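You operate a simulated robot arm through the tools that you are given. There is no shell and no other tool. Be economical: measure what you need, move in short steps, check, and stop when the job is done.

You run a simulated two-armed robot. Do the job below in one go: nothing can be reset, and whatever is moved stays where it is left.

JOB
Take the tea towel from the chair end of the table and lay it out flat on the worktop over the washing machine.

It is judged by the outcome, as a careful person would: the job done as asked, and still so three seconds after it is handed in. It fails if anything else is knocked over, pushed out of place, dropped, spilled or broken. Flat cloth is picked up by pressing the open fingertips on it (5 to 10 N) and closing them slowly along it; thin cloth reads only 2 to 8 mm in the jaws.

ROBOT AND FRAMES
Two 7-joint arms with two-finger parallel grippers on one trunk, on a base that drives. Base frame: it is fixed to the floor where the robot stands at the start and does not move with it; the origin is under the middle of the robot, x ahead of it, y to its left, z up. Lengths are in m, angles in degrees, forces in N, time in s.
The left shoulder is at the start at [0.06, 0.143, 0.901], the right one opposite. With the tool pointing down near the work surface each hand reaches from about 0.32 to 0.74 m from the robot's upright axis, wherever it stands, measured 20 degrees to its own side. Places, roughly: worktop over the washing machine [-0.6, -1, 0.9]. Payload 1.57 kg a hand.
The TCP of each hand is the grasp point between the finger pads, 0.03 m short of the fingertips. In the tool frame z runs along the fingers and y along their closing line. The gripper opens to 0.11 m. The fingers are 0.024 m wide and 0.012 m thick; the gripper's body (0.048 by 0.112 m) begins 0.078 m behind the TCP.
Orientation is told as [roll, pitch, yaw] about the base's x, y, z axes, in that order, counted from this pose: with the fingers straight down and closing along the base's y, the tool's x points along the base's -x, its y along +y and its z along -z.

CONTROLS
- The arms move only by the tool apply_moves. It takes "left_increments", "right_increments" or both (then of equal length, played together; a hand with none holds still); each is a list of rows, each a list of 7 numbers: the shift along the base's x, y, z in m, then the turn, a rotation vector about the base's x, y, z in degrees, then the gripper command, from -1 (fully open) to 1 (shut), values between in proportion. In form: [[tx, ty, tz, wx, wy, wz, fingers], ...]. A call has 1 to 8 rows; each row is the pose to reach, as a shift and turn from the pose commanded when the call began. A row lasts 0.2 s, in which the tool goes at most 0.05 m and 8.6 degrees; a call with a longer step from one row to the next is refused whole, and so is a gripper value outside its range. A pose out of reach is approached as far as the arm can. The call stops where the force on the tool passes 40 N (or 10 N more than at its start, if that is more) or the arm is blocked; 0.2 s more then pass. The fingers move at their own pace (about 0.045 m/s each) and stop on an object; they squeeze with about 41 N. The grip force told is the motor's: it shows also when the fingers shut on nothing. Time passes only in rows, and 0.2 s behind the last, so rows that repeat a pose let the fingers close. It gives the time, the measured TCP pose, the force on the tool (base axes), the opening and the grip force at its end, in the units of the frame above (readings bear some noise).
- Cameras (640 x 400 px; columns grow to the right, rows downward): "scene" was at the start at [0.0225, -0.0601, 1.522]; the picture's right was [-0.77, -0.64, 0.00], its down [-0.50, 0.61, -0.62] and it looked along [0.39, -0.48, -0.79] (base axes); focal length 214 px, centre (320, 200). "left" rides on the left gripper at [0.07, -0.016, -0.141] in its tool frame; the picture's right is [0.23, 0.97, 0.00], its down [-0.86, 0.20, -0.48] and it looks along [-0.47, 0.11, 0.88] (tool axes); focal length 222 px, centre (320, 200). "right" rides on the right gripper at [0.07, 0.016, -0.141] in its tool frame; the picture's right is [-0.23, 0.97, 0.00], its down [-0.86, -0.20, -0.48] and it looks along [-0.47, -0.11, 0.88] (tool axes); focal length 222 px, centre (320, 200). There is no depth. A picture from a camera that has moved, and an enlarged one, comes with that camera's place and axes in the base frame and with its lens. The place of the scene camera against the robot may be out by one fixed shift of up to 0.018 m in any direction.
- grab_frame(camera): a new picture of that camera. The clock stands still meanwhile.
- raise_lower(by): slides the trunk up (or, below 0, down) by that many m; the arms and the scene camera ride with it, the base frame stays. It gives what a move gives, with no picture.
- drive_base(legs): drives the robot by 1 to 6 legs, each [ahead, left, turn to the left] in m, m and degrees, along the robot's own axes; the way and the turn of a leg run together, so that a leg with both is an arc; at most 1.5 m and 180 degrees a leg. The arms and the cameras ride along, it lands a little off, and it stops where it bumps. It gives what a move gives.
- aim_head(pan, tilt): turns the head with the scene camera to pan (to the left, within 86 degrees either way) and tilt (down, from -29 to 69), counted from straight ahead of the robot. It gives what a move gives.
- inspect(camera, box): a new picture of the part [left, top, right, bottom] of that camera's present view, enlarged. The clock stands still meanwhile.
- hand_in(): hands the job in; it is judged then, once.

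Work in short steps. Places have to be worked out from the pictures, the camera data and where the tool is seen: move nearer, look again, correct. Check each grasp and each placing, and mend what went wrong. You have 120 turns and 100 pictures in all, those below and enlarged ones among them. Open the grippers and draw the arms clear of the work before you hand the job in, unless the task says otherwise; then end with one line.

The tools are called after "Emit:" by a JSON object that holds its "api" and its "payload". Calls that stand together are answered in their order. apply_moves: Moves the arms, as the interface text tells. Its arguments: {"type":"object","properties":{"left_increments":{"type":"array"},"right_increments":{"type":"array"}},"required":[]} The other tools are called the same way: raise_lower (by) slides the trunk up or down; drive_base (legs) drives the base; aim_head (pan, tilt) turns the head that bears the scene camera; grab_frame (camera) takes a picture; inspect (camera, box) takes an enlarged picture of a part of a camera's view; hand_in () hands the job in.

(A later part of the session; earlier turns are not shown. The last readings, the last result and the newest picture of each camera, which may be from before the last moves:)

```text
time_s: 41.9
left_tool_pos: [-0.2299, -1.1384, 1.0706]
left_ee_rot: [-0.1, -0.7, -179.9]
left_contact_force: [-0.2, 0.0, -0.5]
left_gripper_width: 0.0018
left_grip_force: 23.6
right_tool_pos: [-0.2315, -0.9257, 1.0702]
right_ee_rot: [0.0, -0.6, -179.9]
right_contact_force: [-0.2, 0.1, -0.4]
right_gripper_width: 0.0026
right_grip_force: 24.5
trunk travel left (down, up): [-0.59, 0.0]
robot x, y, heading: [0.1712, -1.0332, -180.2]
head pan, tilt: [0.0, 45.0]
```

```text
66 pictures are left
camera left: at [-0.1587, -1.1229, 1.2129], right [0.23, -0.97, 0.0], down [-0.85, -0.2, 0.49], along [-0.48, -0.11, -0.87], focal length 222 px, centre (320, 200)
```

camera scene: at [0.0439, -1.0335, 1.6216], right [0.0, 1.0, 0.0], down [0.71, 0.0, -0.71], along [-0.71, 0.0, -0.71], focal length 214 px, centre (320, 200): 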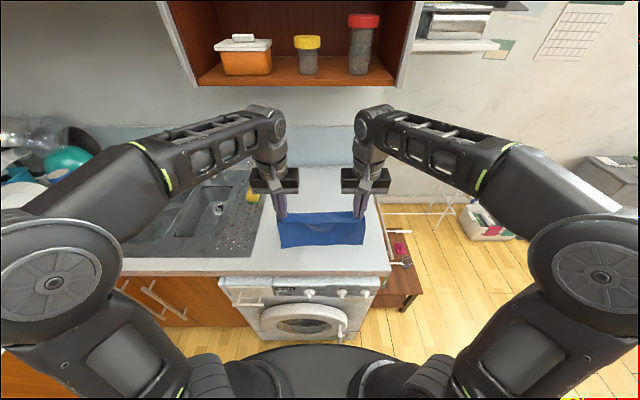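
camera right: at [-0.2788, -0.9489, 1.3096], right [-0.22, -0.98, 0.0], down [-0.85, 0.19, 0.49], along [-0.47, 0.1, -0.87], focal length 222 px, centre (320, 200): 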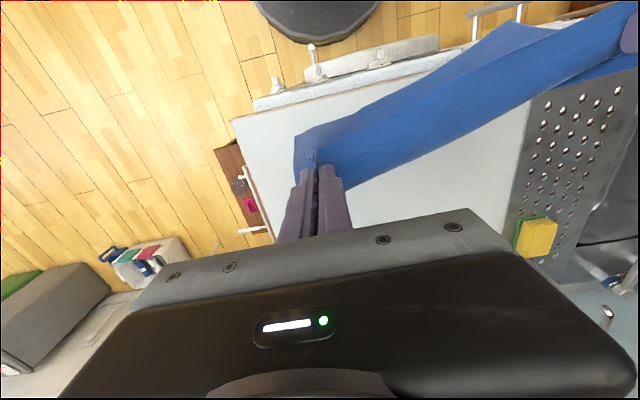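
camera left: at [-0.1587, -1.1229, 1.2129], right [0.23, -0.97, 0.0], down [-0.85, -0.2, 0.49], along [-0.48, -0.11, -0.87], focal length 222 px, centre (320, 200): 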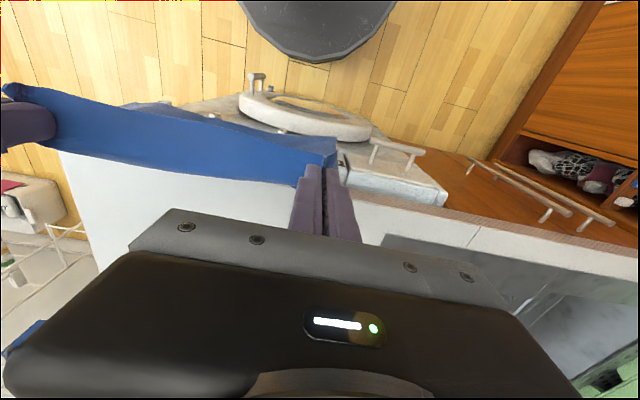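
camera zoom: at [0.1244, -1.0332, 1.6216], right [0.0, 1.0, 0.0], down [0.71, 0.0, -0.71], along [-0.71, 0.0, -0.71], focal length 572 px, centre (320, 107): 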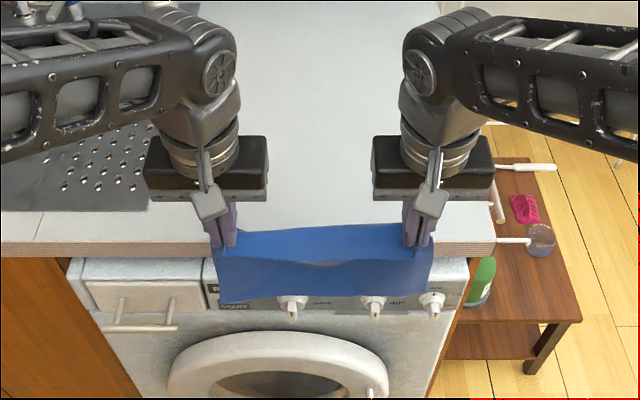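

The towel hangs in front of the edge, clear of the knobs' ends. Now I draw it forward over the edge along an arc.

Emit:
{"api": "apply_moves", "payload": {"left_increments": [[-0.035, 0, 0, 0, 0, 0, 1], [-0.075, 0, 0, 0, 0, 0, 1], [-0.11, 0, -0.006, 0, 0, 0, 1], [-0.14, 0, -0.02, 0, 0, 0, 1], [-0.165, 0, -0.04, 0, 0, 0, 1], [-0.19, 0, -0.065, 0, 0, 0, 1], [-0.21, 0, -0.09, 0, 0, 0, 1], [-0.22, 0, -0.1, 0, 0, 0, 1]], "right_increments": [[-0.035, 0, 0, 0, 0, 0, 1], [-0.075, 0, 0, 0, 0, 0, 1], [-0.11, 0, -0.006, 0, 0, 0, 1], [-0.14, 0, -0.02, 0, 0, 0, 1], [-0.165, 0, -0.04, 0, 0, 0, 1], [-0.19, 0, -0.065, 0, 0, 0, 1], [-0.21, 0, -0.09, 0, 0, 0, 1], [-0.22, 0, -0.1, 0, 0, 0, 1]]}}

Emit:
{"api": "inspect", "payload": {"camera": "scene", "box": [200, 160, 440, 310]}}

Emit:
{"api": "grab_frame", "payload": {"camera": "left"}}

```text
time_s: 43.7
left_tool_pos: [-0.4516, -1.1381, 0.9737]
left_ee_rot: [-0.1, -0.6, -179.8]
left_contact_force: [1.0, 0.0, 0.2]
left_gripper_width: 0.0018
left_grip_force: 23.9
right_tool_pos: [-0.4544, -0.9268, 0.97]
right_ee_rot: [0.0, -0.5, -179.9]
right_contact_force: [-0.4, -0.5, 0.2]
right_gripper_width: 0.0026
right_grip_force: 24.3
trunk travel left (down, up): [-0.59, 0.0]
robot x, y, heading: [0.1731, -1.0303, -180.0]
head pan, tilt: [0.0, 45.0]
```

```text
2.67 times, centred on (320, 235) of scene
camera zoom: at [0.1237, -1.0332, 1.6216], right [0.0, 1.0, 0.0], down [0.71, 0.0, -0.71], along [-0.71, 0.0, -0.71], focal length 572 px, centre (320, 107)
```

zoom: 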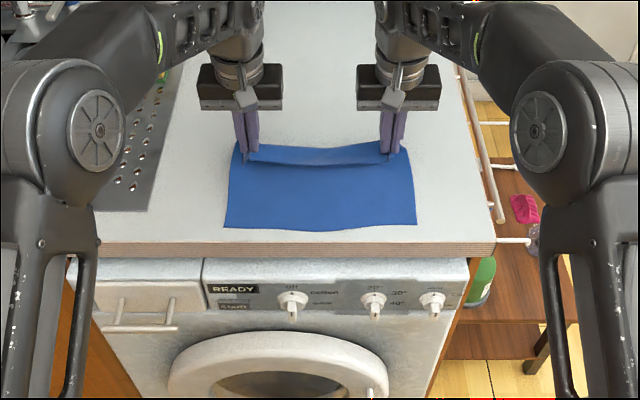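

```text
64 pictures are left
camera left: at [-0.3804, -1.1224, 1.1143], right [0.23, -0.97, 0.0], down [-0.85, -0.2, 0.49], along [-0.48, -0.11, -0.87], focal length 222 px, centre (320, 200)
```

left: 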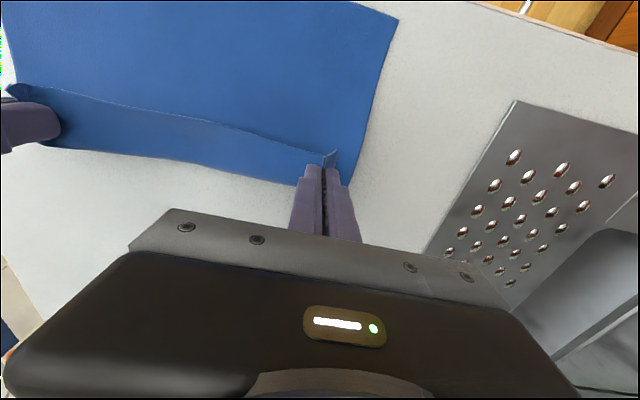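

The free edge is on the worktop (x ≈ -0.336) and the held edge has a bulge ahead of the fingers. I draw the held edge forward to pull that out.

Emit:
{"api": "apply_moves", "payload": {"left_increments": [[-0.02, 0, 0.01, 0, 0, 0, 1], [-0.04, 0, 0.015, 0, 0, 0, 1], [-0.055, 0, 0.01, 0, 0, 0, 1], [-0.07, 0, 0.0, 0, 0, 0, 1], [-0.08, 0, -0.012, 0, 0, 0, 1]], "right_increments": [[-0.02, 0, 0.01, 0, 0, 0, 1], [-0.04, 0, 0.015, 0, 0, 0, 1], [-0.055, 0, 0.01, 0, 0, 0, 1], [-0.07, 0, 0.0, 0, 0, 0, 1], [-0.08, 0, -0.012, 0, 0, 0, 1]]}}

Emit:
{"api": "inspect", "payload": {"camera": "scene", "box": [240, 160, 400, 260]}}

Emit:
{"api": "grab_frame", "payload": {"camera": "left"}}

```text
time_s: 44.9
left_tool_pos: [-0.5241, -1.1379, 0.9678]
left_ee_rot: [-0.3, -1.2, -180.1]
left_contact_force: [0.1, -0.3, -0.7]
left_gripper_width: 0.0023
left_grip_force: 24.0
left hand out of reach, approached as far as the arm can: row 5
right_tool_pos: [-0.5201, -0.924, 0.9712]
right_ee_rot: [0.1, -0.8, -180.0]
right_contact_force: [0.1, 0.5, 0.4]
right_gripper_width: 0.0028
right_grip_force: 24.1
right hand out of reach, approached as far as the arm can: row 5
trunk travel left (down, up): [-0.59, 0.0]
robot x, y, heading: [0.1721, -1.0313, -180.1]
head pan, tilt: [0.0, 45.0]
```

```text
4.00 times, centred on (320, 210) of scene
camera zoom: at [0.1246, -1.0331, 1.6216], right [0.0, 1.0, 0.0], down [0.71, 0.0, -0.71], along [-0.71, 0.0, -0.71], focal length 858 px, centre (320, 160)
```

zoom: 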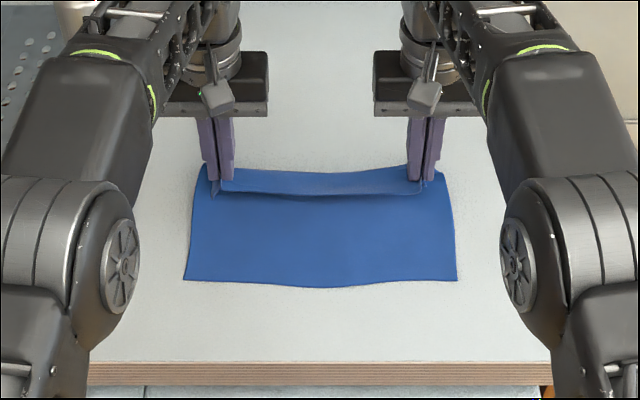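

```text
62 pictures are left
camera left: at [-0.4513, -1.1223, 1.1084], right [0.23, -0.97, -0.01], down [-0.84, -0.2, 0.5], along [-0.48, -0.11, -0.87], focal length 222 px, centre (320, 200)
```

left: 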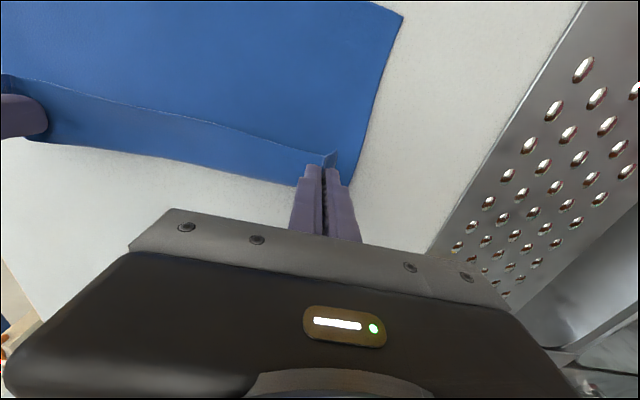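

The towel slides with the hands and its pinched edge points forward, so it wants to lie ahead of the fingers. I'll re-lay it the other way: lift to hang, then lower while drawing back towards me. First drive 8 cm nearer, then lift.

Emit:
{"api": "drive_base", "payload": {"legs": [[0.09, 0, 0]]}}

Emit:
{"api": "apply_moves", "payload": {"left_increments": [[0.01, 0, 0.04, 0, 0, 0, 1], [0.025, 0, 0.08, 0, 0, 0, 1], [0.045, 0, 0.12, 0, 0, 0, 1], [0.07, 0, 0.155, 0, 0, 0, 1], [0.1, 0, 0.18, 0, 0, 0, 1], [0.13, 0, 0.195, 0, 0, 0, 1], [0.14, 0, 0.205, 0, 0, 0, 1]], "right_increments": [[0.01, 0, 0.04, 0, 0, 0, 1], [0.025, 0, 0.08, 0, 0, 0, 1], [0.045, 0, 0.12, 0, 0, 0, 1], [0.07, 0, 0.155, 0, 0, 0, 1], [0.1, 0, 0.18, 0, 0, 0, 1], [0.13, 0, 0.195, 0, 0, 0, 1], [0.14, 0, 0.205, 0, 0, 0, 1]]}}

Emit:
{"api": "inspect", "payload": {"camera": "scene", "box": [240, 160, 400, 260]}}

Emit:
{"api": "grab_frame", "payload": {"camera": "left"}}

```text
time_s: 46.0
left_tool_pos: [-0.6166, -1.1384, 0.9654]
left_ee_rot: [-0.1, -1.1, -179.9]
left_contact_force: [0.3, 0.5, -0.4]
left_gripper_width: 0.0021
left_grip_force: 23.8
right_tool_pos: [-0.6133, -0.9249, 0.9698]
right_ee_rot: [0.1, -0.7, -179.9]
right_contact_force: [0.0, 0.0, 0.1]
right_gripper_width: 0.0027
right_grip_force: 23.9
trunk travel left (down, up): [-0.59, 0.0]
robot x, y, heading: [0.0777, -1.033, -180.0]
head pan, tilt: [0.0, 45.0]
```

```text
time_s: 47.2
left_tool_pos: [-0.5358, -1.1449, 1.1271]
left_ee_rot: [0.0, -3.4, 179.2]
left_contact_force: [0.7, 15.4, -1.4]
left_gripper_width: 0.0022
left_grip_force: 23.8
left hand out of reach, approached as far as the arm can: row 2, 3, 4, 5, 6
right_tool_pos: [-0.5244, -0.9193, 1.1129]
right_ee_rot: [1.6, -0.8, -179.3]
right_contact_force: [-2.1, -16.2, 0.5]
right_gripper_width: 0.0029
right_grip_force: 24.0
right hand out of reach, approached as far as the arm can: row 1, 2, 3, 4, 5, 6
trunk travel left (down, up): [-0.59, 0.0]
robot x, y, heading: [0.0794, -1.0301, -180.2]
head pan, tilt: [0.0, 45.0]
stopped in row 6 (right hand): the force on the tool passed its limit (the readings are from after the stop); the commanded pose is now the measured one
```

```text
4.00 times, centred on (320, 210) of scene
camera zoom: at [0.0325, -1.0337, 1.6212], right [0.0, 1.0, 0.0], down [0.71, 0.0, -0.71], along [-0.71, 0.0, -0.71], focal length 858 px, centre (320, 160)
```

zoom: 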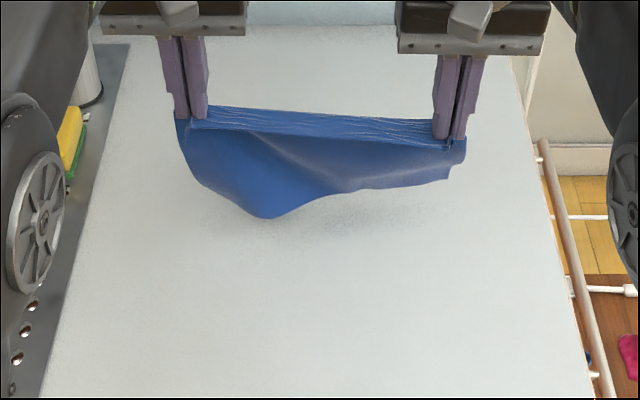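

```text
60 pictures are left
camera left: at [-0.4578, -1.1298, 1.2647], right [0.22, -0.98, -0.01], down [-0.83, -0.19, 0.53], along [-0.52, -0.1, -0.85], focal length 222 px, centre (320, 200)
```

left: 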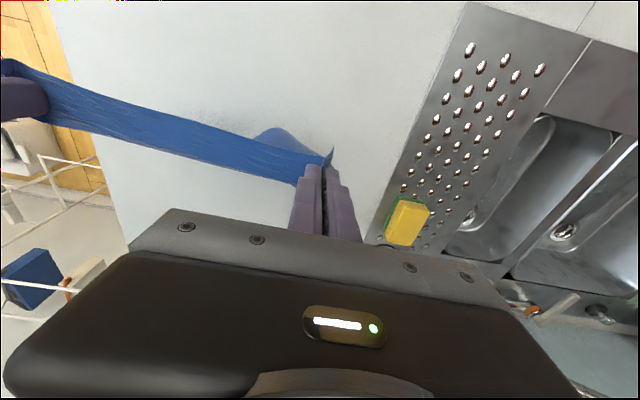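

Out-of-reach drift stretched the towel (16 N), but it's still held. I bring the hands back into reach, slightly together, and square them up.

Emit:
{"api": "apply_moves", "payload": {"left_increments": [[0.02, 0.003, 0.0, 0, -1, 0.4, 1], [0.045, 0.006, 0.01, 0, -2, 0.8, 1], [0.065, 0.006, 0.02, 0, -3, 0.8, 1], [0.08, 0.006, 0.03, 0, -3.4, 0.8, 1], [0.1, 0.006, 0.04, 0, -3.4, 0.8, 1], [0.1, 0.006, 0.04, 0, -3.4, 0.8, 1]], "right_increments": [[0.01, -0.003, 0.005, 0.5, 0, -0.3, 1], [0.035, -0.006, 0.02, 1, 0, -0.7, 1], [0.055, -0.006, 0.034, 1.6, 0, -0.7, 1], [0.07, -0.006, 0.044, 1.6, 0, -0.7, 1], [0.09, -0.006, 0.054, 1.6, 0, -0.7, 1], [0.09, -0.006, 0.054, 1.6, 0, -0.7, 1]]}}

Emit:
{"api": "inspect", "payload": {"camera": "scene", "box": [240, 160, 400, 260]}}

Emit:
{"api": "grab_frame", "payload": {"camera": "right"}}

```text
time_s: 48.6
left_tool_pos: [-0.4619, -1.1424, 1.1559]
left_ee_rot: [0.3, -0.7, -179.7]
left_contact_force: [3.1, 13.6, 0.9]
left_gripper_width: 0.0024
left_grip_force: 23.9
left hand out of reach, approached as far as the arm can: row 4, 5, 6
right_tool_pos: [-0.4319, -0.9197, 1.1684]
right_ee_rot: [-0.3, -0.8, 179.7]
right_contact_force: [-1.6, -13.9, -1.3]
right_gripper_width: 0.0028
right_grip_force: 24.6
trunk travel left (down, up): [-0.59, 0.0]
robot x, y, heading: [0.0826, -1.0337, -180.1]
head pan, tilt: [0.0, 45.0]
```

```text
4.00 times, centred on (320, 210) of scene
camera zoom: at [0.034, -1.0329, 1.6215], right [0.0, 1.0, 0.0], down [0.71, 0.0, -0.71], along [-0.71, 0.0, -0.71], focal length 858 px, centre (320, 160)
```

zoom: 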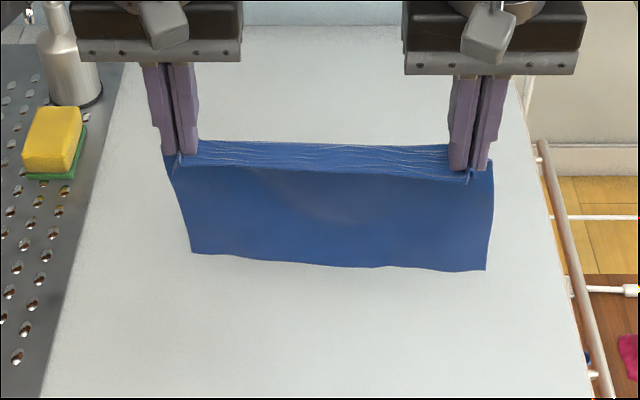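

```text
58 pictures are left
camera right: at [-0.3601, -0.9361, 1.3088], right [-0.23, -0.97, 0.0], down [-0.85, 0.2, 0.49], along [-0.48, 0.12, -0.87], focal length 222 px, centre (320, 200)
```

right: 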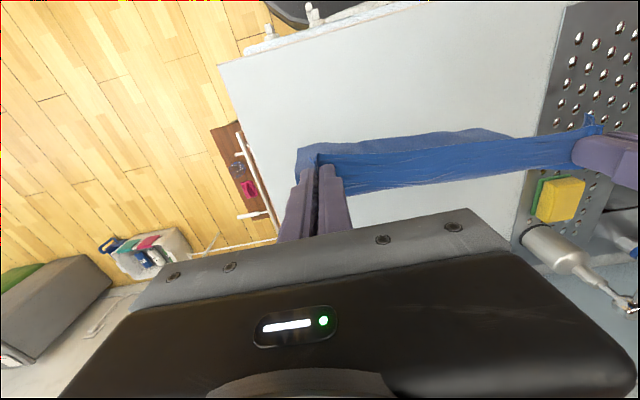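

I bring the hands together ~1 cm, align them, then start lowering while drawing back so the free edge is left ahead.

Emit:
{"api": "apply_moves", "payload": {"left_increments": [[0.008, 0.003, 0, -0.3, 0, 0, 1], [0.017, 0.005, 0, -0.3, 0, 0, 1], [0.027, 0.005, -0.01, -0.3, 0, 0, 1], [0.042, 0.005, -0.02, -0.3, 0, 0, 1], [0.062, 0.005, -0.032, -0.3, 0, 0, 1], [0.082, 0.005, -0.047, -0.3, 0, 0, 1]], "right_increments": [[-0.007, -0.003, -0.006, 0.3, 0, 0, 1], [-0.013, -0.005, -0.013, 0.3, 0, 0, 1], [-0.003, -0.005, -0.023, 0.3, 0, 0, 1], [0.012, -0.005, -0.033, 0.3, 0, 0, 1], [0.032, -0.005, -0.045, 0.3, 0, 0, 1], [0.052, -0.005, -0.06, 0.3, 0, 0, 1]]}}

Emit:
{"api": "inspect", "payload": {"camera": "scene", "box": [240, 160, 400, 260]}}

Emit:
{"api": "grab_frame", "payload": {"camera": "right"}}

```text
time_s: 50.0
left_tool_pos: [-0.3799, -1.1374, 1.1068]
left_ee_rot: [0.7, -0.2, -179.6]
left_contact_force: [0.4, -0.4, 0.4]
left_gripper_width: 0.0019
left_grip_force: 23.5
right_tool_pos: [-0.3811, -0.9258, 1.1109]
right_ee_rot: [-0.7, -0.9, 179.6]
right_contact_force: [-0.5, -0.1, -0.1]
right_gripper_width: 0.0028
right_grip_force: 24.2
trunk travel left (down, up): [-0.59, 0.0]
robot x, y, heading: [0.08, -1.0322, -179.8]
head pan, tilt: [0.0, 45.0]
```

```text
4.00 times, centred on (320, 210) of scene
camera zoom: at [0.0355, -1.0333, 1.6216], right [0.0, 1.0, 0.0], down [0.71, 0.0, -0.71], along [-0.71, 0.0, -0.71], focal length 858 px, centre (320, 160)
```

zoom: 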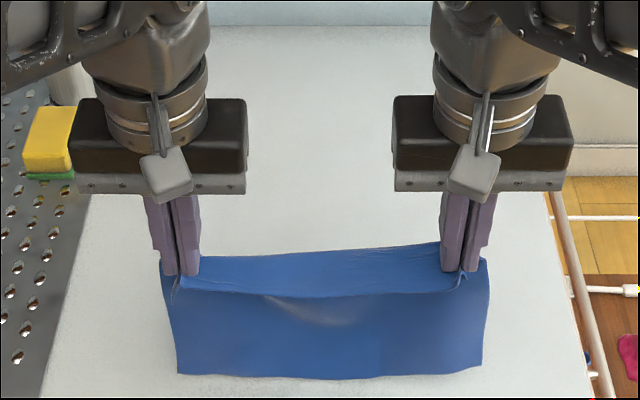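

```text
56 pictures are left
camera right: at [-0.3086, -0.9431, 1.251], right [-0.23, -0.97, -0.01], down [-0.85, 0.2, 0.49], along [-0.48, 0.12, -0.87], focal length 222 px, centre (320, 200)
```

right: 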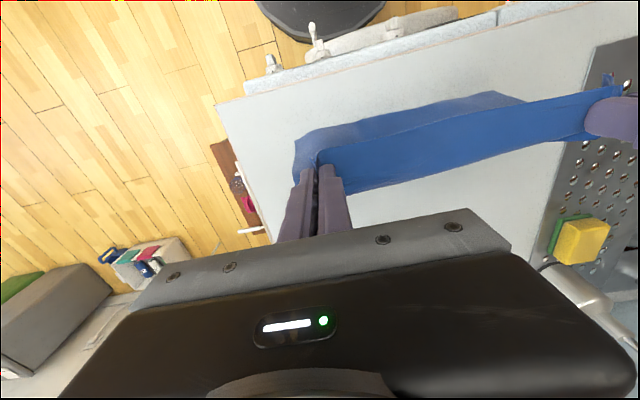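

Friction on the worktop is nearly nil, so the free edge follows the hands. The over-the-edge lay worked best; I'll repeat it, then straighten the held edge by pinning the sheet with one hand while the other stretches. First lift and back off.

Emit:
{"api": "apply_moves", "payload": {"left_increments": [[0, 0, 0.03, -0.5, 0, 0, 1], [0, 0, 0.06, -0.7, 0, -0.4, 1], [0, 0, 0.063, -0.7, 0, -0.4, 1]], "right_increments": [[0, 0, 0.03, 0.5, 0, 0, 1], [0, 0, 0.056, 0.7, 0, 0.4, 1], [0, 0, 0.059, 0.7, 0, 0.4, 1]]}}

Emit:
{"api": "drive_base", "payload": {"legs": [[-0.1, 0, 0]]}}

Emit:
{"api": "apply_moves", "payload": {"left_increments": [[0.02, 0, 0, 0, 0, 0, 1], [0.04, 0, -0.02, 0, 0, 0, 1], [0.05, 0, -0.05, 0, 0, 0, 1], [0.05, 0, -0.08, 0, 0, 0, 1], [0.05, 0, -0.1, 0, 0, 0, 1], [0.05, 0, -0.1, 0, 0, 0, 1]], "right_increments": [[0.02, 0, 0, 0, 0, 0, 1], [0.04, 0, -0.02, 0, 0, 0, 1], [0.05, 0, -0.05, 0, 0, 0, 1], [0.05, 0, -0.08, 0, 0, 0, 1], [0.05, 0, -0.1, 0, 0, 0, 1], [0.05, 0, -0.1, 0, 0, 0, 1]]}}

Emit:
{"api": "inspect", "payload": {"camera": "scene", "box": [200, 160, 440, 310]}}

```text
time_s: 50.8
left_tool_pos: [-0.3814, -1.1377, 1.1712]
left_ee_rot: [1.3, 0.0, -180.0]
left_contact_force: [-0.1, -0.5, -0.5]
left_gripper_width: 0.0024
left_grip_force: 23.8
right_tool_pos: [-0.3812, -0.9266, 1.1707]
right_ee_rot: [-1.4, -0.9, -179.9]
right_contact_force: [-0.8, 0.0, -0.1]
right_gripper_width: 0.0026
right_grip_force: 24.3
trunk travel left (down, up): [-0.59, 0.0]
robot x, y, heading: [0.084, -1.0292, -180.0]
head pan, tilt: [0.0, 45.0]
```

```text
time_s: 52.0
left_tool_pos: [-0.2808, -1.1358, 1.1711]
left_ee_rot: [1.4, -0.2, 179.8]
left_contact_force: [0.0, 0.8, -0.2]
left_gripper_width: 0.0021
left_grip_force: 23.7
right_tool_pos: [-0.2805, -0.9247, 1.1695]
right_ee_rot: [-1.4, -1.0, 180.0]
right_contact_force: [1.2, 0.4, -0.6]
right_gripper_width: 0.0026
right_grip_force: 23.7
trunk travel left (down, up): [-0.59, 0.0]
robot x, y, heading: [0.1828, -1.0302, 179.9]
head pan, tilt: [0.0, 45.0]
```

```text
time_s: 53.4
left_tool_pos: [-0.2298, -1.1372, 1.0716]
left_ee_rot: [1.4, -0.1, 179.9]
left_contact_force: [0.8, -0.5, 0.1]
left_gripper_width: 0.0024
left_grip_force: 23.6
right_tool_pos: [-0.2318, -0.9242, 1.0688]
right_ee_rot: [-1.4, -0.9, 180.0]
right_contact_force: [-1.0, -0.2, 0.4]
right_gripper_width: 0.0028
right_grip_force: 24.3
trunk travel left (down, up): [-0.59, 0.0]
robot x, y, heading: [0.1816, -1.0303, 180.2]
head pan, tilt: [0.0, 45.0]
```

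```text
2.67 times, centred on (320, 235) of scene
camera zoom: at [0.1345, -1.0331, 1.6216], right [0.0, 1.0, 0.0], down [0.71, 0.0, -0.71], along [-0.71, 0.0, -0.71], focal length 572 px, centre (320, 107)
```

zoom: 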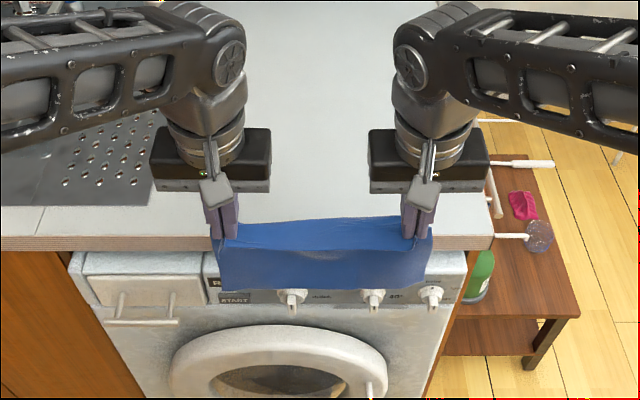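

Same hang as before; I draw it over the edge again, a little further and keeping the fingertips just above the surface.

Emit:
{"api": "apply_moves", "payload": {"left_increments": [[-0.035, 0, 0, 0, 0, 0, 1], [-0.075, 0, 0, 0, 0, 0, 1], [-0.11, 0, -0.006, 0, 0, 0, 1], [-0.14, 0, -0.02, 0, 0, 0, 1], [-0.165, 0, -0.04, 0, 0, 0, 1], [-0.19, 0, -0.065, 0, 0, 0, 1], [-0.21, 0, -0.085, 0, 0, 0, 1], [-0.235, 0, -0.1, 0, 0, 0, 1]], "right_increments": [[-0.035, 0, 0, 0, 0, 0, 1], [-0.075, 0, 0, 0, 0, 0, 1], [-0.11, 0, -0.006, 0, 0, 0, 1], [-0.14, 0, -0.02, 0, 0, 0, 1], [-0.165, 0, -0.04, 0, 0, 0, 1], [-0.19, 0, -0.065, 0, 0, 0, 1], [-0.21, 0, -0.085, 0, 0, 0, 1], [-0.235, 0, -0.1, 0, 0, 0, 1]]}}

Emit:
{"api": "inspect", "payload": {"camera": "scene", "box": [240, 160, 400, 260]}}

Emit:
{"api": "grab_frame", "payload": {"camera": "right"}}

```text
time_s: 55.2
left_tool_pos: [-0.4677, -1.1373, 0.9711]
left_ee_rot: [1.4, 0.0, 179.9]
left_contact_force: [-0.8, 1.2, -0.7]
left_gripper_width: 0.0025
left_grip_force: 23.7
right_tool_pos: [-0.4693, -0.9262, 0.9676]
right_ee_rot: [-1.4, -0.8, 180.0]
right_contact_force: [-0.1, 0.0, -0.4]
right_gripper_width: 0.0024
right_grip_force: 24.2
trunk travel left (down, up): [-0.59, 0.0]
robot x, y, heading: [0.1817, -1.0274, 179.7]
head pan, tilt: [0.0, 45.0]
```

```text
4.00 times, centred on (320, 210) of scene
camera zoom: at [0.1318, -1.0332, 1.6215], right [0.0, 1.0, 0.0], down [0.71, 0.0, -0.71], along [-0.71, 0.0, -0.71], focal length 858 px, centre (320, 160)
```

zoom: 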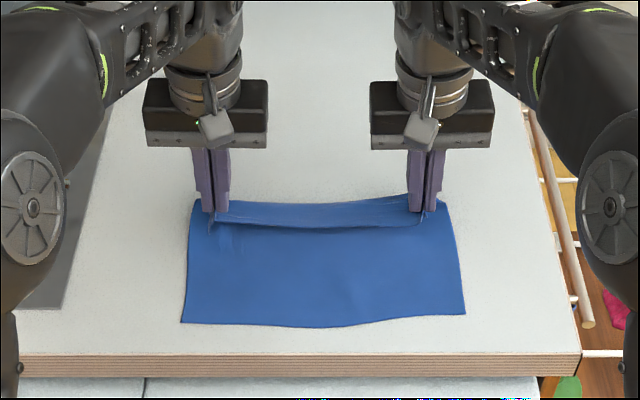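

```text
53 pictures are left
camera right: at [-0.3969, -0.9441, 1.1079], right [-0.23, -0.97, -0.02], down [-0.85, 0.19, 0.5], along [-0.48, 0.13, -0.87], focal length 222 px, centre (320, 200)
```

right: 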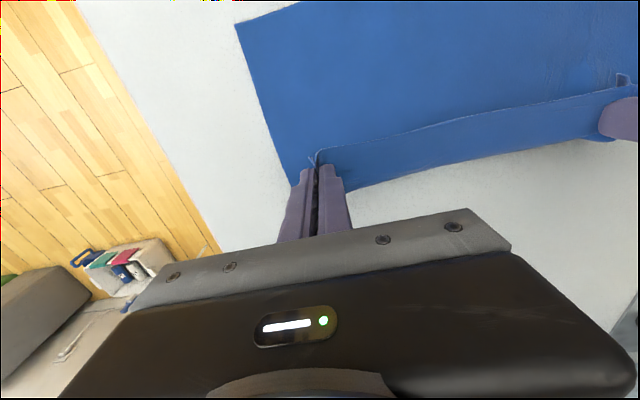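

The sheet is flat from x ≈ -0.336 to the crest at ≈ -0.49, with only the held strip curled back ~3 cm. I release the left hand gently and lift it to see how that corner relaxes, the right still holding.

Emit:
{"api": "apply_moves", "payload": {"left_increments": [[0, 0, -0.008, 0, 0, 0, 1], [0, 0, -0.012, 0, 0, 0, 0.7], [0, 0, -0.012, 0, 0, 0, 0.5], [0, 0, -0.012, 0, 0, 0, 0.5], [0, 0, 0.02, 0, 0, 0, 0.5], [0, 0, 0.06, 0, 0, 0, 0.5], [0, 0, 0.1, 0, 0, 0, 0.7]]}}

Emit:
{"api": "inspect", "payload": {"camera": "scene", "box": [240, 160, 400, 260]}}

Emit:
{"api": "grab_frame", "payload": {"camera": "left"}}

```text
time_s: 56.8
left_tool_pos: [-0.4661, -1.1345, 1.052]
left_ee_rot: [1.2, -0.2, 179.9]
left_contact_force: [0.3, -0.1, -0.6]
left_gripper_width: 0.0164
left_grip_force: 0.0
left hand out of reach, approached as far as the arm can: row 7
right_tool_pos: [-0.4673, -0.9254, 0.9685]
right_ee_rot: [-1.4, -0.9, 179.8]
right_contact_force: [-0.2, -0.2, -0.5]
right_gripper_width: 0.0026
right_grip_force: 24.4
trunk travel left (down, up): [-0.59, 0.0]
robot x, y, heading: [0.1806, -1.0284, 179.9]
head pan, tilt: [0.0, 45.0]
```

```text
4.00 times, centred on (320, 210) of scene
camera zoom: at [0.1341, -1.0327, 1.6215], right [0.0, 1.0, 0.0], down [0.71, 0.0, -0.71], along [-0.71, 0.0, -0.71], focal length 858 px, centre (320, 160)
```

zoom: 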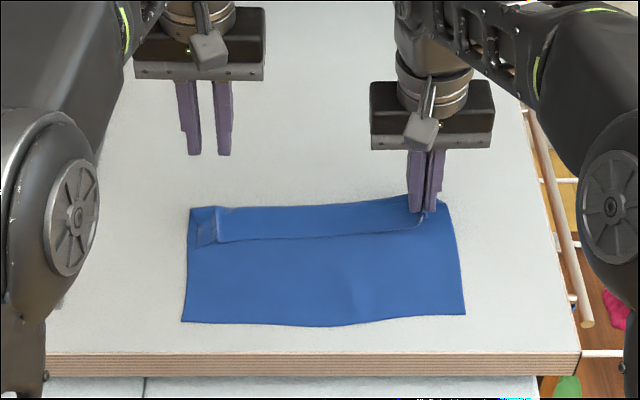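

```text
51 pictures are left
camera left: at [-0.397, -1.117, 1.1932], right [0.22, -0.97, 0.02], down [-0.85, -0.19, 0.49], along [-0.47, -0.13, -0.87], focal length 222 px, centre (320, 200)
```

left: 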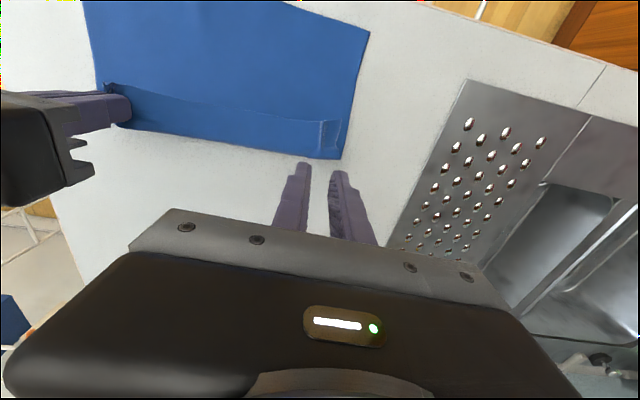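

The flap stays folded, but its pinched ridge stands up and can be re-gripped later. Now I use the left hand, shut, to pin the sheet in the middle (x ≈ -0.39, y ≈ -1.06).

Emit:
{"api": "apply_moves", "payload": {"left_increments": [[0.03, 0.03, 0, 0, 0, 0, 1], [0.06, 0.06, 0, 0, 0, 0, 1], [0.08, 0.07, -0.02, 0, 0, 0, 1], [0.08, 0.07, -0.05, 0, 0, 0, 1], [0.08, 0.07, -0.08, 0, 0, 0, 1], [0.08, 0.07, -0.09, 0, 0, 0, 1], [0.08, 0.07, -0.096, 0, 0, 0, 1]]}}

```text
time_s: 58.4
left_tool_pos: [-0.3855, -1.0662, 0.9539]
left_ee_rot: [1.3, -0.1, 179.9]
left_contact_force: [0.5, 0.4, 0.0]
left_gripper_width: 0.0002
left_grip_force: 21.2
right_tool_pos: [-0.4675, -0.9248, 0.9692]
right_ee_rot: [-1.3, -0.9, 180.1]
right_contact_force: [0.7, -0.6, -0.7]
right_gripper_width: 0.0027
right_grip_force: 23.7
trunk travel left (down, up): [-0.59, 0.0]
robot x, y, heading: [0.1781, -1.0279, 179.9]
head pan, tilt: [0.0, 45.0]
```

No contact yet at TCP 0.954; I go down in small steps until it presses.

Emit:
{"api": "apply_moves", "payload": {"left_increments": [[0, 0, -0.004, 0, 0, 0, 1], [0, 0, -0.008, 0, 0, 0, 1]]}}

```text
time_s: 59.0
left_tool_pos: [-0.3862, -1.0661, 0.946]
left_ee_rot: [1.4, -0.1, 179.8]
left_contact_force: [0.6, 0.1, -0.4]
left_gripper_width: 0.0001
left_grip_force: 21.0
right_tool_pos: [-0.4673, -0.9256, 0.9689]
right_ee_rot: [-1.3, -0.9, 179.9]
right_contact_force: [0.0, -0.4, 0.2]
right_gripper_width: 0.0027
right_grip_force: 23.9
trunk travel left (down, up): [-0.59, 0.0]
robot x, y, heading: [0.1802, -1.0296, 179.8]
head pan, tilt: [0.0, 45.0]
```

Still no contact; continue down.

Emit:
{"api": "apply_moves", "payload": {"left_increments": [[0, 0, -0.005, 0, 0, 0, 1], [0, 0, -0.01, 0, 0, 0, 1], [0, 0, -0.015, 0, 0, 0, 1]]}}

```text
time_s: 59.7
left_tool_pos: [-0.3893, -1.0654, 0.9416]
left_ee_rot: [1.1, -0.7, 180.0]
left_contact_force: [4.1, -1.3, 21.7]
left_gripper_width: 0.0002
left_grip_force: 21.7
right_tool_pos: [-0.4674, -0.925, 0.9695]
right_ee_rot: [-1.4, -0.9, -180.0]
right_contact_force: [-0.7, 0.2, 0.1]
right_gripper_width: 0.0025
right_grip_force: 24.2
trunk travel left (down, up): [-0.59, 0.0]
robot x, y, heading: [0.1786, -1.0309, 179.8]
head pan, tilt: [0.0, 45.0]
stopped in row 3 (left hand): the force on the tool passed its limit (the readings are from after the stop); the commanded pose is now the measured one
```

Worktop surface is at z ≈ 0.911; the left now pins with ~20 N. Now the right hand carries its corner up, forward and down to unfold the flap.

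Emit:
{"api": "apply_moves", "payload": {"right_increments": [[-0.005, 0, 0.015, 0, 0, 0, 1], [-0.02, 0, 0.022, 0, 0, 0, 1], [-0.035, 0, 0.02, 0, 0, 0, 1], [-0.05, 0, 0.01, 0, 0, 0, 1], [-0.058, 0, 0.0, 0, 0, 0, 1], [-0.06, 0, -0.01, 0, 0, 0, 1]]}}

Emit:
{"api": "inspect", "payload": {"camera": "scene", "box": [240, 160, 400, 260]}}

Emit:
{"api": "grab_frame", "payload": {"camera": "right"}}

```text
time_s: 61.1
left_tool_pos: [-0.3887, -1.0643, 0.9417]
left_ee_rot: [1.1, -0.9, 179.9]
left_contact_force: [-5.7, -0.2, 36.0]
left_gripper_width: 0.0
left_grip_force: 21.3
right_tool_pos: [-0.509, -0.9263, 0.9824]
right_ee_rot: [-1.2, -1.5, -179.9]
right_contact_force: [1.0, -0.7, 1.1]
right_gripper_width: 0.0025
right_grip_force: 24.3
right hand out of reach, approached as far as the arm can: row 4, 5, 6
trunk travel left (down, up): [-0.59, 0.0]
robot x, y, heading: [0.1808, -1.0355, 179.7]
head pan, tilt: [0.0, 45.0]
```

```text
4.00 times, centred on (320, 210) of scene
camera zoom: at [0.1372, -1.0327, 1.6217], right [0.0, 1.0, 0.0], down [0.71, 0.0, -0.71], along [-0.71, 0.0, -0.71], focal length 858 px, centre (320, 160)
```

zoom: 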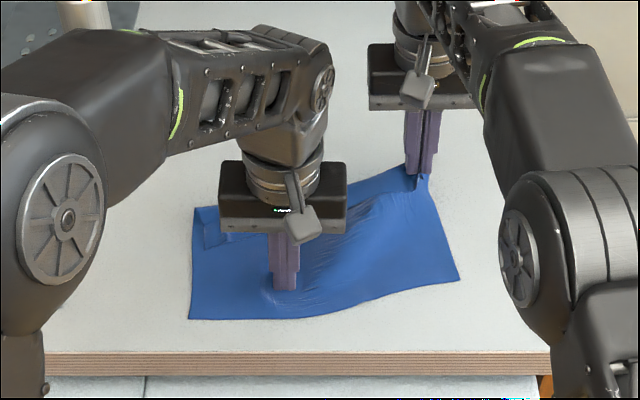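

```text
49 pictures are left
camera right: at [-0.4342, -0.9447, 1.1214], right [-0.23, -0.97, -0.02], down [-0.84, 0.19, 0.51], along [-0.49, 0.13, -0.86], focal length 222 px, centre (320, 200)
```

right: 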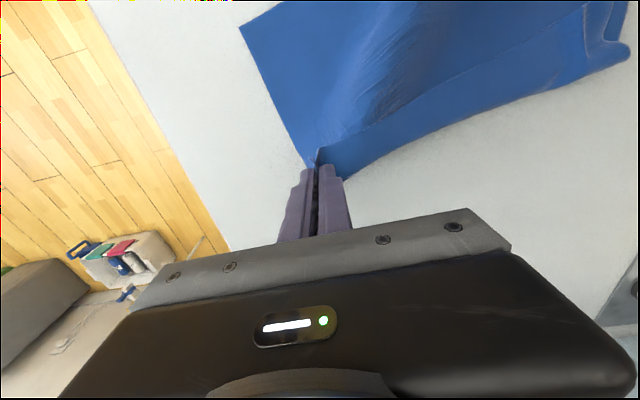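

It works partly, but the right arm runs out of reach and the pin is too far to the side. I unpin, drive 8 cm nearer (the sheet rides with the right hand), then drag the sheet back towards me with both hands to gain reach.

Emit:
{"api": "apply_moves", "payload": {"left_increments": [[0, 0, 0.03, 0, 0, 0, 1], [0, 0, 0.05, 0, 0, 0, 1]]}}

Emit:
{"api": "drive_base", "payload": {"legs": [[0.08, 0, 0]]}}

Emit:
{"api": "inspect", "payload": {"camera": "scene", "box": [240, 160, 400, 260]}}

```text
time_s: 61.7
left_tool_pos: [-0.3859, -1.0664, 0.9845]
left_ee_rot: [1.3, -0.4, 180.0]
left_contact_force: [1.2, -1.2, 0.0]
left_gripper_width: 0.0002
left_grip_force: 21.1
right_tool_pos: [-0.5102, -0.9265, 0.9806]
right_ee_rot: [-1.3, -1.5, -180.0]
right_contact_force: [0.1, -0.7, -0.2]
right_gripper_width: 0.0029
right_grip_force: 23.8
trunk travel left (down, up): [-0.59, 0.0]
robot x, y, heading: [0.1811, -1.0339, 179.8]
head pan, tilt: [0.0, 45.0]
```

```text
time_s: 62.8
left_tool_pos: [-0.4696, -1.0661, 0.9853]
left_ee_rot: [1.2, -0.5, 179.9]
left_contact_force: [-0.5, 0.9, -0.4]
left_gripper_width: 0.0
left_grip_force: 21.7
right_tool_pos: [-0.5926, -0.9252, 0.98]
right_ee_rot: [-1.3, -1.5, 179.9]
right_contact_force: [0.0, -0.7, -0.7]
right_gripper_width: 0.0026
right_grip_force: 23.7
trunk travel left (down, up): [-0.59, 0.0]
robot x, y, heading: [0.0998, -1.0299, 179.8]
head pan, tilt: [0.0, 45.0]
```

```text
4.00 times, centred on (320, 210) of scene
camera zoom: at [0.0515, -1.033, 1.6215], right [0.0, 1.0, 0.0], down [0.71, 0.0, -0.71], along [-0.71, 0.0, -0.71], focal length 858 px, centre (320, 160)
```

zoom: 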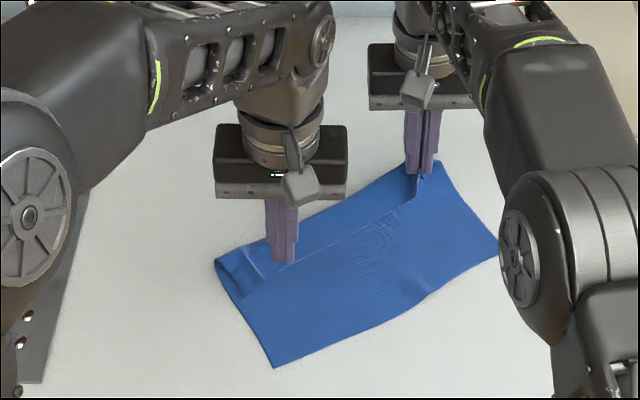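

The sheet turned about 27° with the right hand, so friction isn't nil. Plan: release the right too, drive a little nearer, then press both shut fingertips on the sheet to drag and square it, and unfold the flap with pin-and-pull.

Emit:
{"api": "apply_moves", "payload": {"right_increments": [[0.005, 0, -0.015, 0, 0, 0, 1], [0.01, 0, -0.027, 0, 0, 0, 1], [0.01, 0, -0.027, 0, 0, 0, 0.6], [0.01, 0, -0.027, 0, 0, 0, 0.5], [0.01, 0, 0.0, 0, 0, 0, 0.5], [0.03, 0, 0.04, 0, 0, 0, 0.5], [0.06, 0, 0.06, 0, 0, 0, 0.8]], "left_increments": [[0, 0, 0.01, 0, 0, 0, 1], [0, 0, 0.02, 0, 0, 0, 1], [0, 0, 0.03, 0, 0, 0, 1], [0, 0, 0.04, 0, 0, 0, 1], [0, 0, 0.05, 0, 0, 0, 1], [0.03, 0, 0.06, 0, 0, 0, 1], [0.06, 0, 0.06, 0, 0, 0, 1]]}}

Emit:
{"api": "drive_base", "payload": {"legs": [[0.05, 0, 0]]}}

Emit:
{"api": "inspect", "payload": {"camera": "scene", "box": [240, 160, 400, 260]}}

```text
time_s: 64.4
left_tool_pos: [-0.4074, -1.0665, 1.0463]
left_ee_rot: [1.2, -0.6, 180.0]
left_contact_force: [0.6, -0.3, -0.2]
left_gripper_width: 0.0002
left_grip_force: 21.2
right_tool_pos: [-0.5292, -0.9259, 1.0408]
right_ee_rot: [-1.3, -1.6, 179.9]
right_contact_force: [0.5, 0.1, 0.2]
right_gripper_width: 0.0107
right_grip_force: 0.2
trunk travel left (down, up): [-0.59, 0.0]
robot x, y, heading: [0.0964, -1.0318, 179.8]
head pan, tilt: [0.0, 45.0]
```

```text
time_s: 65.3
left_tool_pos: [-0.4575, -1.0651, 1.0452]
left_ee_rot: [1.2, -0.6, 179.8]
left_contact_force: [-0.9, -0.4, -0.9]
left_gripper_width: 0.0
left_grip_force: 20.6
right_tool_pos: [-0.5807, -0.9257, 1.0393]
right_ee_rot: [-1.2, -1.4, 179.9]
right_contact_force: [-1.1, -0.1, -0.1]
right_gripper_width: 0.0108
right_grip_force: 0.0
trunk travel left (down, up): [-0.59, 0.0]
robot x, y, heading: [0.0549, -1.0299, 180.1]
head pan, tilt: [0.0, 45.0]
```

```text
4.00 times, centred on (320, 210) of scene
camera zoom: at [0.0016, -1.0328, 1.6214], right [0.0, 1.0, 0.0], down [0.71, 0.0, -0.71], along [-0.71, 0.0, -0.71], focal length 858 px, centre (320, 160)
```

zoom: 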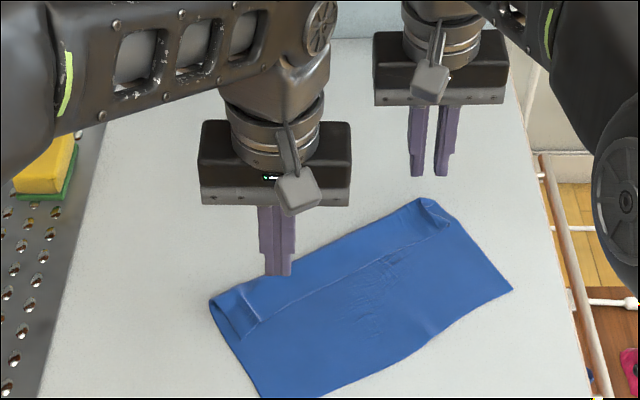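

I compute the sheet corners: near-left (-0.40,-1.09), near-right (-0.52,-0.84), crest (-0.50,-1.14)–(-0.645,-0.92). I bring both shut fingertips down onto the single-layer part.

Emit:
{"api": "apply_moves", "payload": {"left_increments": [[0.0175, 0.005, -0.01, 0, 0, 0, 1], [0.0175, 0.005, -0.04, 0, 0, 0, 1], [0.0175, 0.005, -0.07, 0, 0, 0, 1], [0.0175, 0.005, -0.095, 0, 0, 0, 1], [0.0175, 0.005, -0.102, 0, 0, 0, 1], [0.0175, 0.005, -0.105, 0, 0, 0, 1]], "right_increments": [[0.03, 0.02, 0.0, 0, 0, 0, 1], [0.041, 0.026, -0.035, 0, 0, 0, 1], [0.041, 0.026, -0.065, 0, 0, 0, 1], [0.041, 0.026, -0.089, 0, 0, 0, 1], [0.041, 0.026, -0.096, 0, 0, 0, 1], [0.041, 0.026, -0.099, 0, 0, 0, 1]]}}

Emit:
{"api": "inspect", "payload": {"camera": "scene", "box": [240, 160, 400, 260]}}

```text
time_s: 66.7
left_tool_pos: [-0.4396, -1.0603, 0.9406]
left_ee_rot: [1.1, -0.7, 179.9]
left_contact_force: [0.3, -0.4, 7.8]
left_gripper_width: 0.0
left_grip_force: 21.8
right_tool_pos: [-0.5374, -0.9, 0.9414]
right_ee_rot: [-1.3, -1.6, 180.0]
right_contact_force: [1.0, -0.7, 5.2]
right_gripper_width: 0.0
right_grip_force: 21.2
trunk travel left (down, up): [-0.59, 0.0]
robot x, y, heading: [0.0507, -1.0337, 179.8]
head pan, tilt: [0.0, 45.0]
```

```text
4.00 times, centred on (320, 210) of scene
camera zoom: at [0.0057, -1.033, 1.6219], right [0.0, 1.0, 0.0], down [0.71, 0.0, -0.71], along [-0.71, 0.0, -0.71], focal length 858 px, centre (320, 160)
```

zoom: 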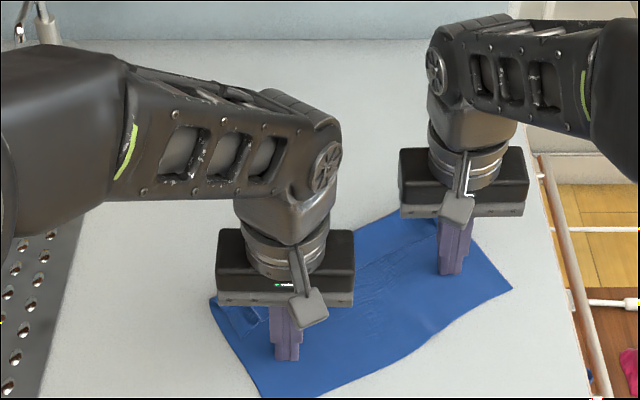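

Light contact (8 N and 5 N). I press 1.5 mm more and drag both contacts so the sheet squares up and comes nearer.

Emit:
{"api": "apply_moves", "payload": {"left_increments": [[0, 0, -0.0015, 0, 0, 0, 1], [0.01, -0.008, -0.0015, 0, 0, 0, 1], [0.02, -0.016, -0.0015, 0, 0, 0, 1], [0.03, -0.025, -0.0015, 0, 0, 0, 1], [0.04, -0.033, -0.0015, 0, 0, 0, 1], [0.05, -0.041, -0.0015, 0, 0, 0, 1], [0.06, -0.049, -0.0015, 0, 0, 0, 1], [0.07, -0.057, -0.0015, 0, 0, 0, 1]], "right_increments": [[0, 0, -0.002, 0, 0, 0, 1], [0.022, -0.001, -0.002, 0, 0, 0, 1], [0.045, -0.003, -0.002, 0, 0, 0, 1], [0.067, -0.006, -0.002, 0, 0, 0, 1], [0.09, -0.01, -0.002, 0, 0, 0, 1], [0.112, -0.015, -0.002, 0, 0, 0, 1], [0.135, -0.021, -0.002, 0, 0, 0, 1], [0.157, -0.028, -0.002, 0, 0, 0, 1]]}}

Emit:
{"api": "inspect", "payload": {"camera": "scene", "box": [240, 160, 400, 260]}}

```text
time_s: 68.2
left_tool_pos: [-0.3839, -1.1028, 0.9421]
left_ee_rot: [1.0, -1.0, 179.8]
left_contact_force: [3.2, -0.6, 17.5]
left_gripper_width: 0.0001
left_grip_force: 21.2
right_tool_pos: [-0.4169, -0.9199, 0.9418]
right_ee_rot: [-1.1, -2.1, 179.9]
right_contact_force: [3.5, -0.7, 16.8]
right_gripper_width: 0.0001
right_grip_force: 21.2
trunk travel left (down, up): [-0.59, 0.0]
robot x, y, heading: [0.0494, -1.0327, 179.7]
head pan, tilt: [0.0, 45.0]
stopped in row 7 (right hand): the force on the tool passed its limit (the readings are from after the stop); the commanded pose is now the measured one
```

```text
4.00 times, centred on (320, 210) of scene
camera zoom: at [0.008, -1.0331, 1.6211], right [0.0, 1.0, 0.0], down [0.71, 0.0, -0.71], along [-0.71, 0.0, -0.71], focal length 858 px, centre (320, 160)
```

zoom: 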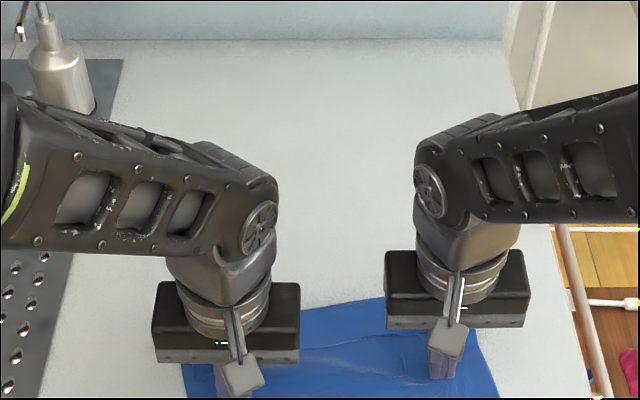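

The pressed drag moves the sheet nicely. I look at the whole sheet with a lower crop.

Emit:
{"api": "inspect", "payload": {"camera": "scene", "box": [240, 210, 400, 310]}}

```text
4.00 times, centred on (320, 260) of scene
camera zoom: at [0.008, -1.0331, 1.6211], right [0.0, 1.0, 0.0], down [0.71, 0.0, -0.71], along [-0.71, 0.0, -0.71], focal length 858 px, centre (320, -40)
```

zoom: 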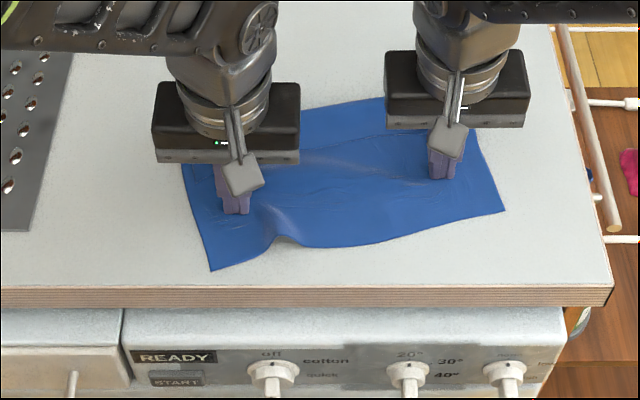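

Dragging works. Now I lift both hands clear to see the flap's exact position.

Emit:
{"api": "apply_moves", "payload": {"left_increments": [[0, 0, 0.03, 0, 0, 0, 1], [0, -0.02, 0.06, 0, 0, 0, 1], [0.02, -0.06, 0.08, 0, 0, 0, 1], [0.03, -0.1, 0.09, 0, 0, 0, 1]], "right_increments": [[0, 0, 0.03, 0, 0, 0, 1], [0, 0.02, 0.06, 0, 0, 0, 1], [0.02, 0.06, 0.08, 0, 0, 0, 1], [0.03, 0.1, 0.09, 0, 0, 0, 1]]}}

Emit:
{"api": "inspect", "payload": {"camera": "scene", "box": [240, 190, 400, 290]}}

```text
time_s: 69.2
left_tool_pos: [-0.3562, -1.2046, 1.0313]
left_ee_rot: [1.1, -0.8, 179.8]
left_contact_force: [-0.5, 0.3, -0.5]
left_gripper_width: 0.0
left_grip_force: 21.5
right_tool_pos: [-0.3895, -0.8193, 1.0293]
right_ee_rot: [-1.2, -2.0, 179.9]
right_contact_force: [0.1, 0.3, 0.3]
right_gripper_width: 0.0001
right_grip_force: 21.3
trunk travel left (down, up): [-0.59, 0.0]
robot x, y, heading: [0.0541, -1.0291, 179.9]
head pan, tilt: [0.0, 45.0]
```

```text
4.00 times, centred on (320, 240) of scene
camera zoom: at [0.0046, -1.0328, 1.6215], right [0.0, 1.0, 0.0], down [0.71, 0.0, -0.71], along [-0.71, 0.0, -0.71], focal length 858 px, centre (320, 40)
```

zoom: 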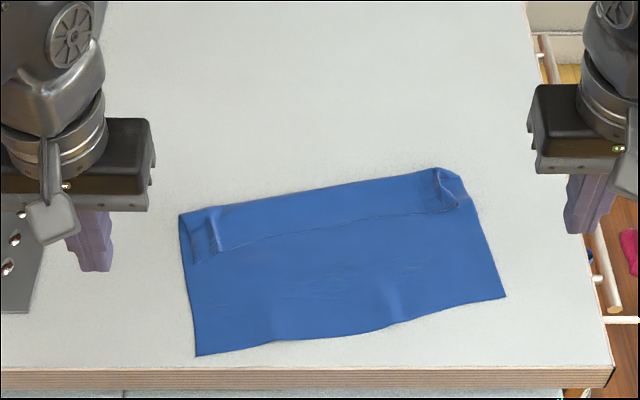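

Clear view: the flap is ~4.5 cm wide along the far edge, with upright ridges at both pinch spots (left ridge ≈ (-0.437,-1.136)). I pin the sheet with the right hand at (-0.375,-1.02) and bring the left, open 3 cm, over the left ridge.

Emit:
{"api": "apply_moves", "payload": {"left_increments": [[0, 0, 0, 0, 0, 0, 0.4], [-0.02, 0.015, 0, 0, 0, 0, 0.4], [-0.04, 0.03, 0, 0, 0, 0, 0.4], [-0.06, 0.05, 0, 0, 0, 0, 0.4], [-0.08, 0.068, -0.01, 0, 0, 0, 0.4], [-0.08, 0.068, -0.02, 0, 0, 0, 0.4], [-0.08, 0.068, -0.03, 0, 0, 0, 0.4], [-0.08, 0.068, -0.03, 0, 0, 0, 0.4]], "right_increments": [[0.014, -0.045, 0, 0, 0, 0, 1], [0.014, -0.09, 0, 0, 0, 0, 1], [0.014, -0.135, 0, 0, 0, 0, 1], [0.014, -0.18, -0.01, 0, 0, 0, 1], [0.014, -0.2, -0.04, 0, 0, 0, 1], [0.014, -0.2, -0.07, 0, 0, 0, 1], [0.014, -0.2, -0.087, 0, 0, 0, 1], [0.014, -0.2, -0.091, 0, 0, 0, 1]]}}

Emit:
{"api": "grab_frame", "payload": {"camera": "left"}}

Emit:
{"api": "inspect", "payload": {"camera": "scene", "box": [240, 190, 400, 290]}}

```text
time_s: 71.0
left_tool_pos: [-0.4349, -1.1354, 1.001]
left_ee_rot: [1.2, -0.7, 179.8]
left_contact_force: [-0.2, 0.2, 0.1]
left_gripper_width: 0.0333
left_grip_force: 0.1
right_tool_pos: [-0.3758, -1.0191, 0.9413]
right_ee_rot: [-1.0, -2.3, 179.8]
right_contact_force: [1.6, 3.9, 30.2]
right_gripper_width: 0.0001
right_grip_force: 21.5
trunk travel left (down, up): [-0.59, 0.0]
robot x, y, heading: [0.0515, -1.0286, 179.8]
head pan, tilt: [0.0, 45.0]
```

```text
42 pictures are left
camera left: at [-0.3628, -1.1168, 1.1413], right [0.22, -0.97, 0.02], down [-0.85, -0.19, 0.49], along [-0.48, -0.12, -0.87], focal length 222 px, centre (320, 200)
```

left: 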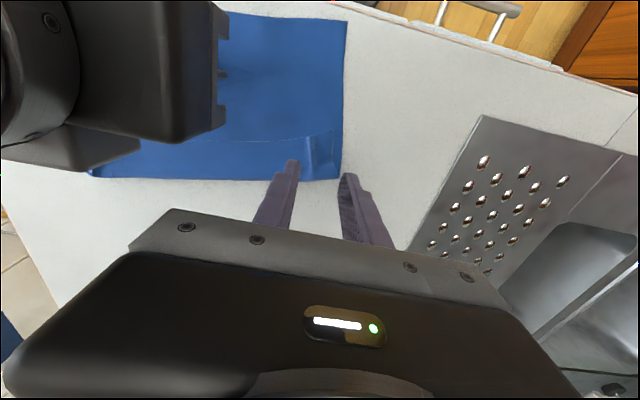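

```text
4.00 times, centred on (320, 240) of scene
camera zoom: at [0.0065, -1.0321, 1.6223], right [0.0, 1.0, 0.0], down [0.71, 0.0, -0.71], along [-0.71, 0.0, -0.71], focal length 858 px, centre (320, 40)
```

zoom: 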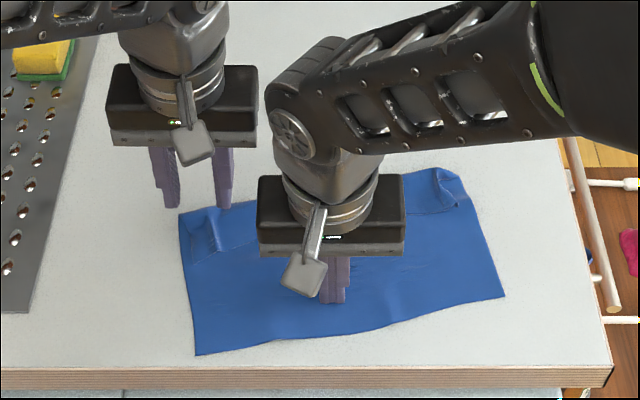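

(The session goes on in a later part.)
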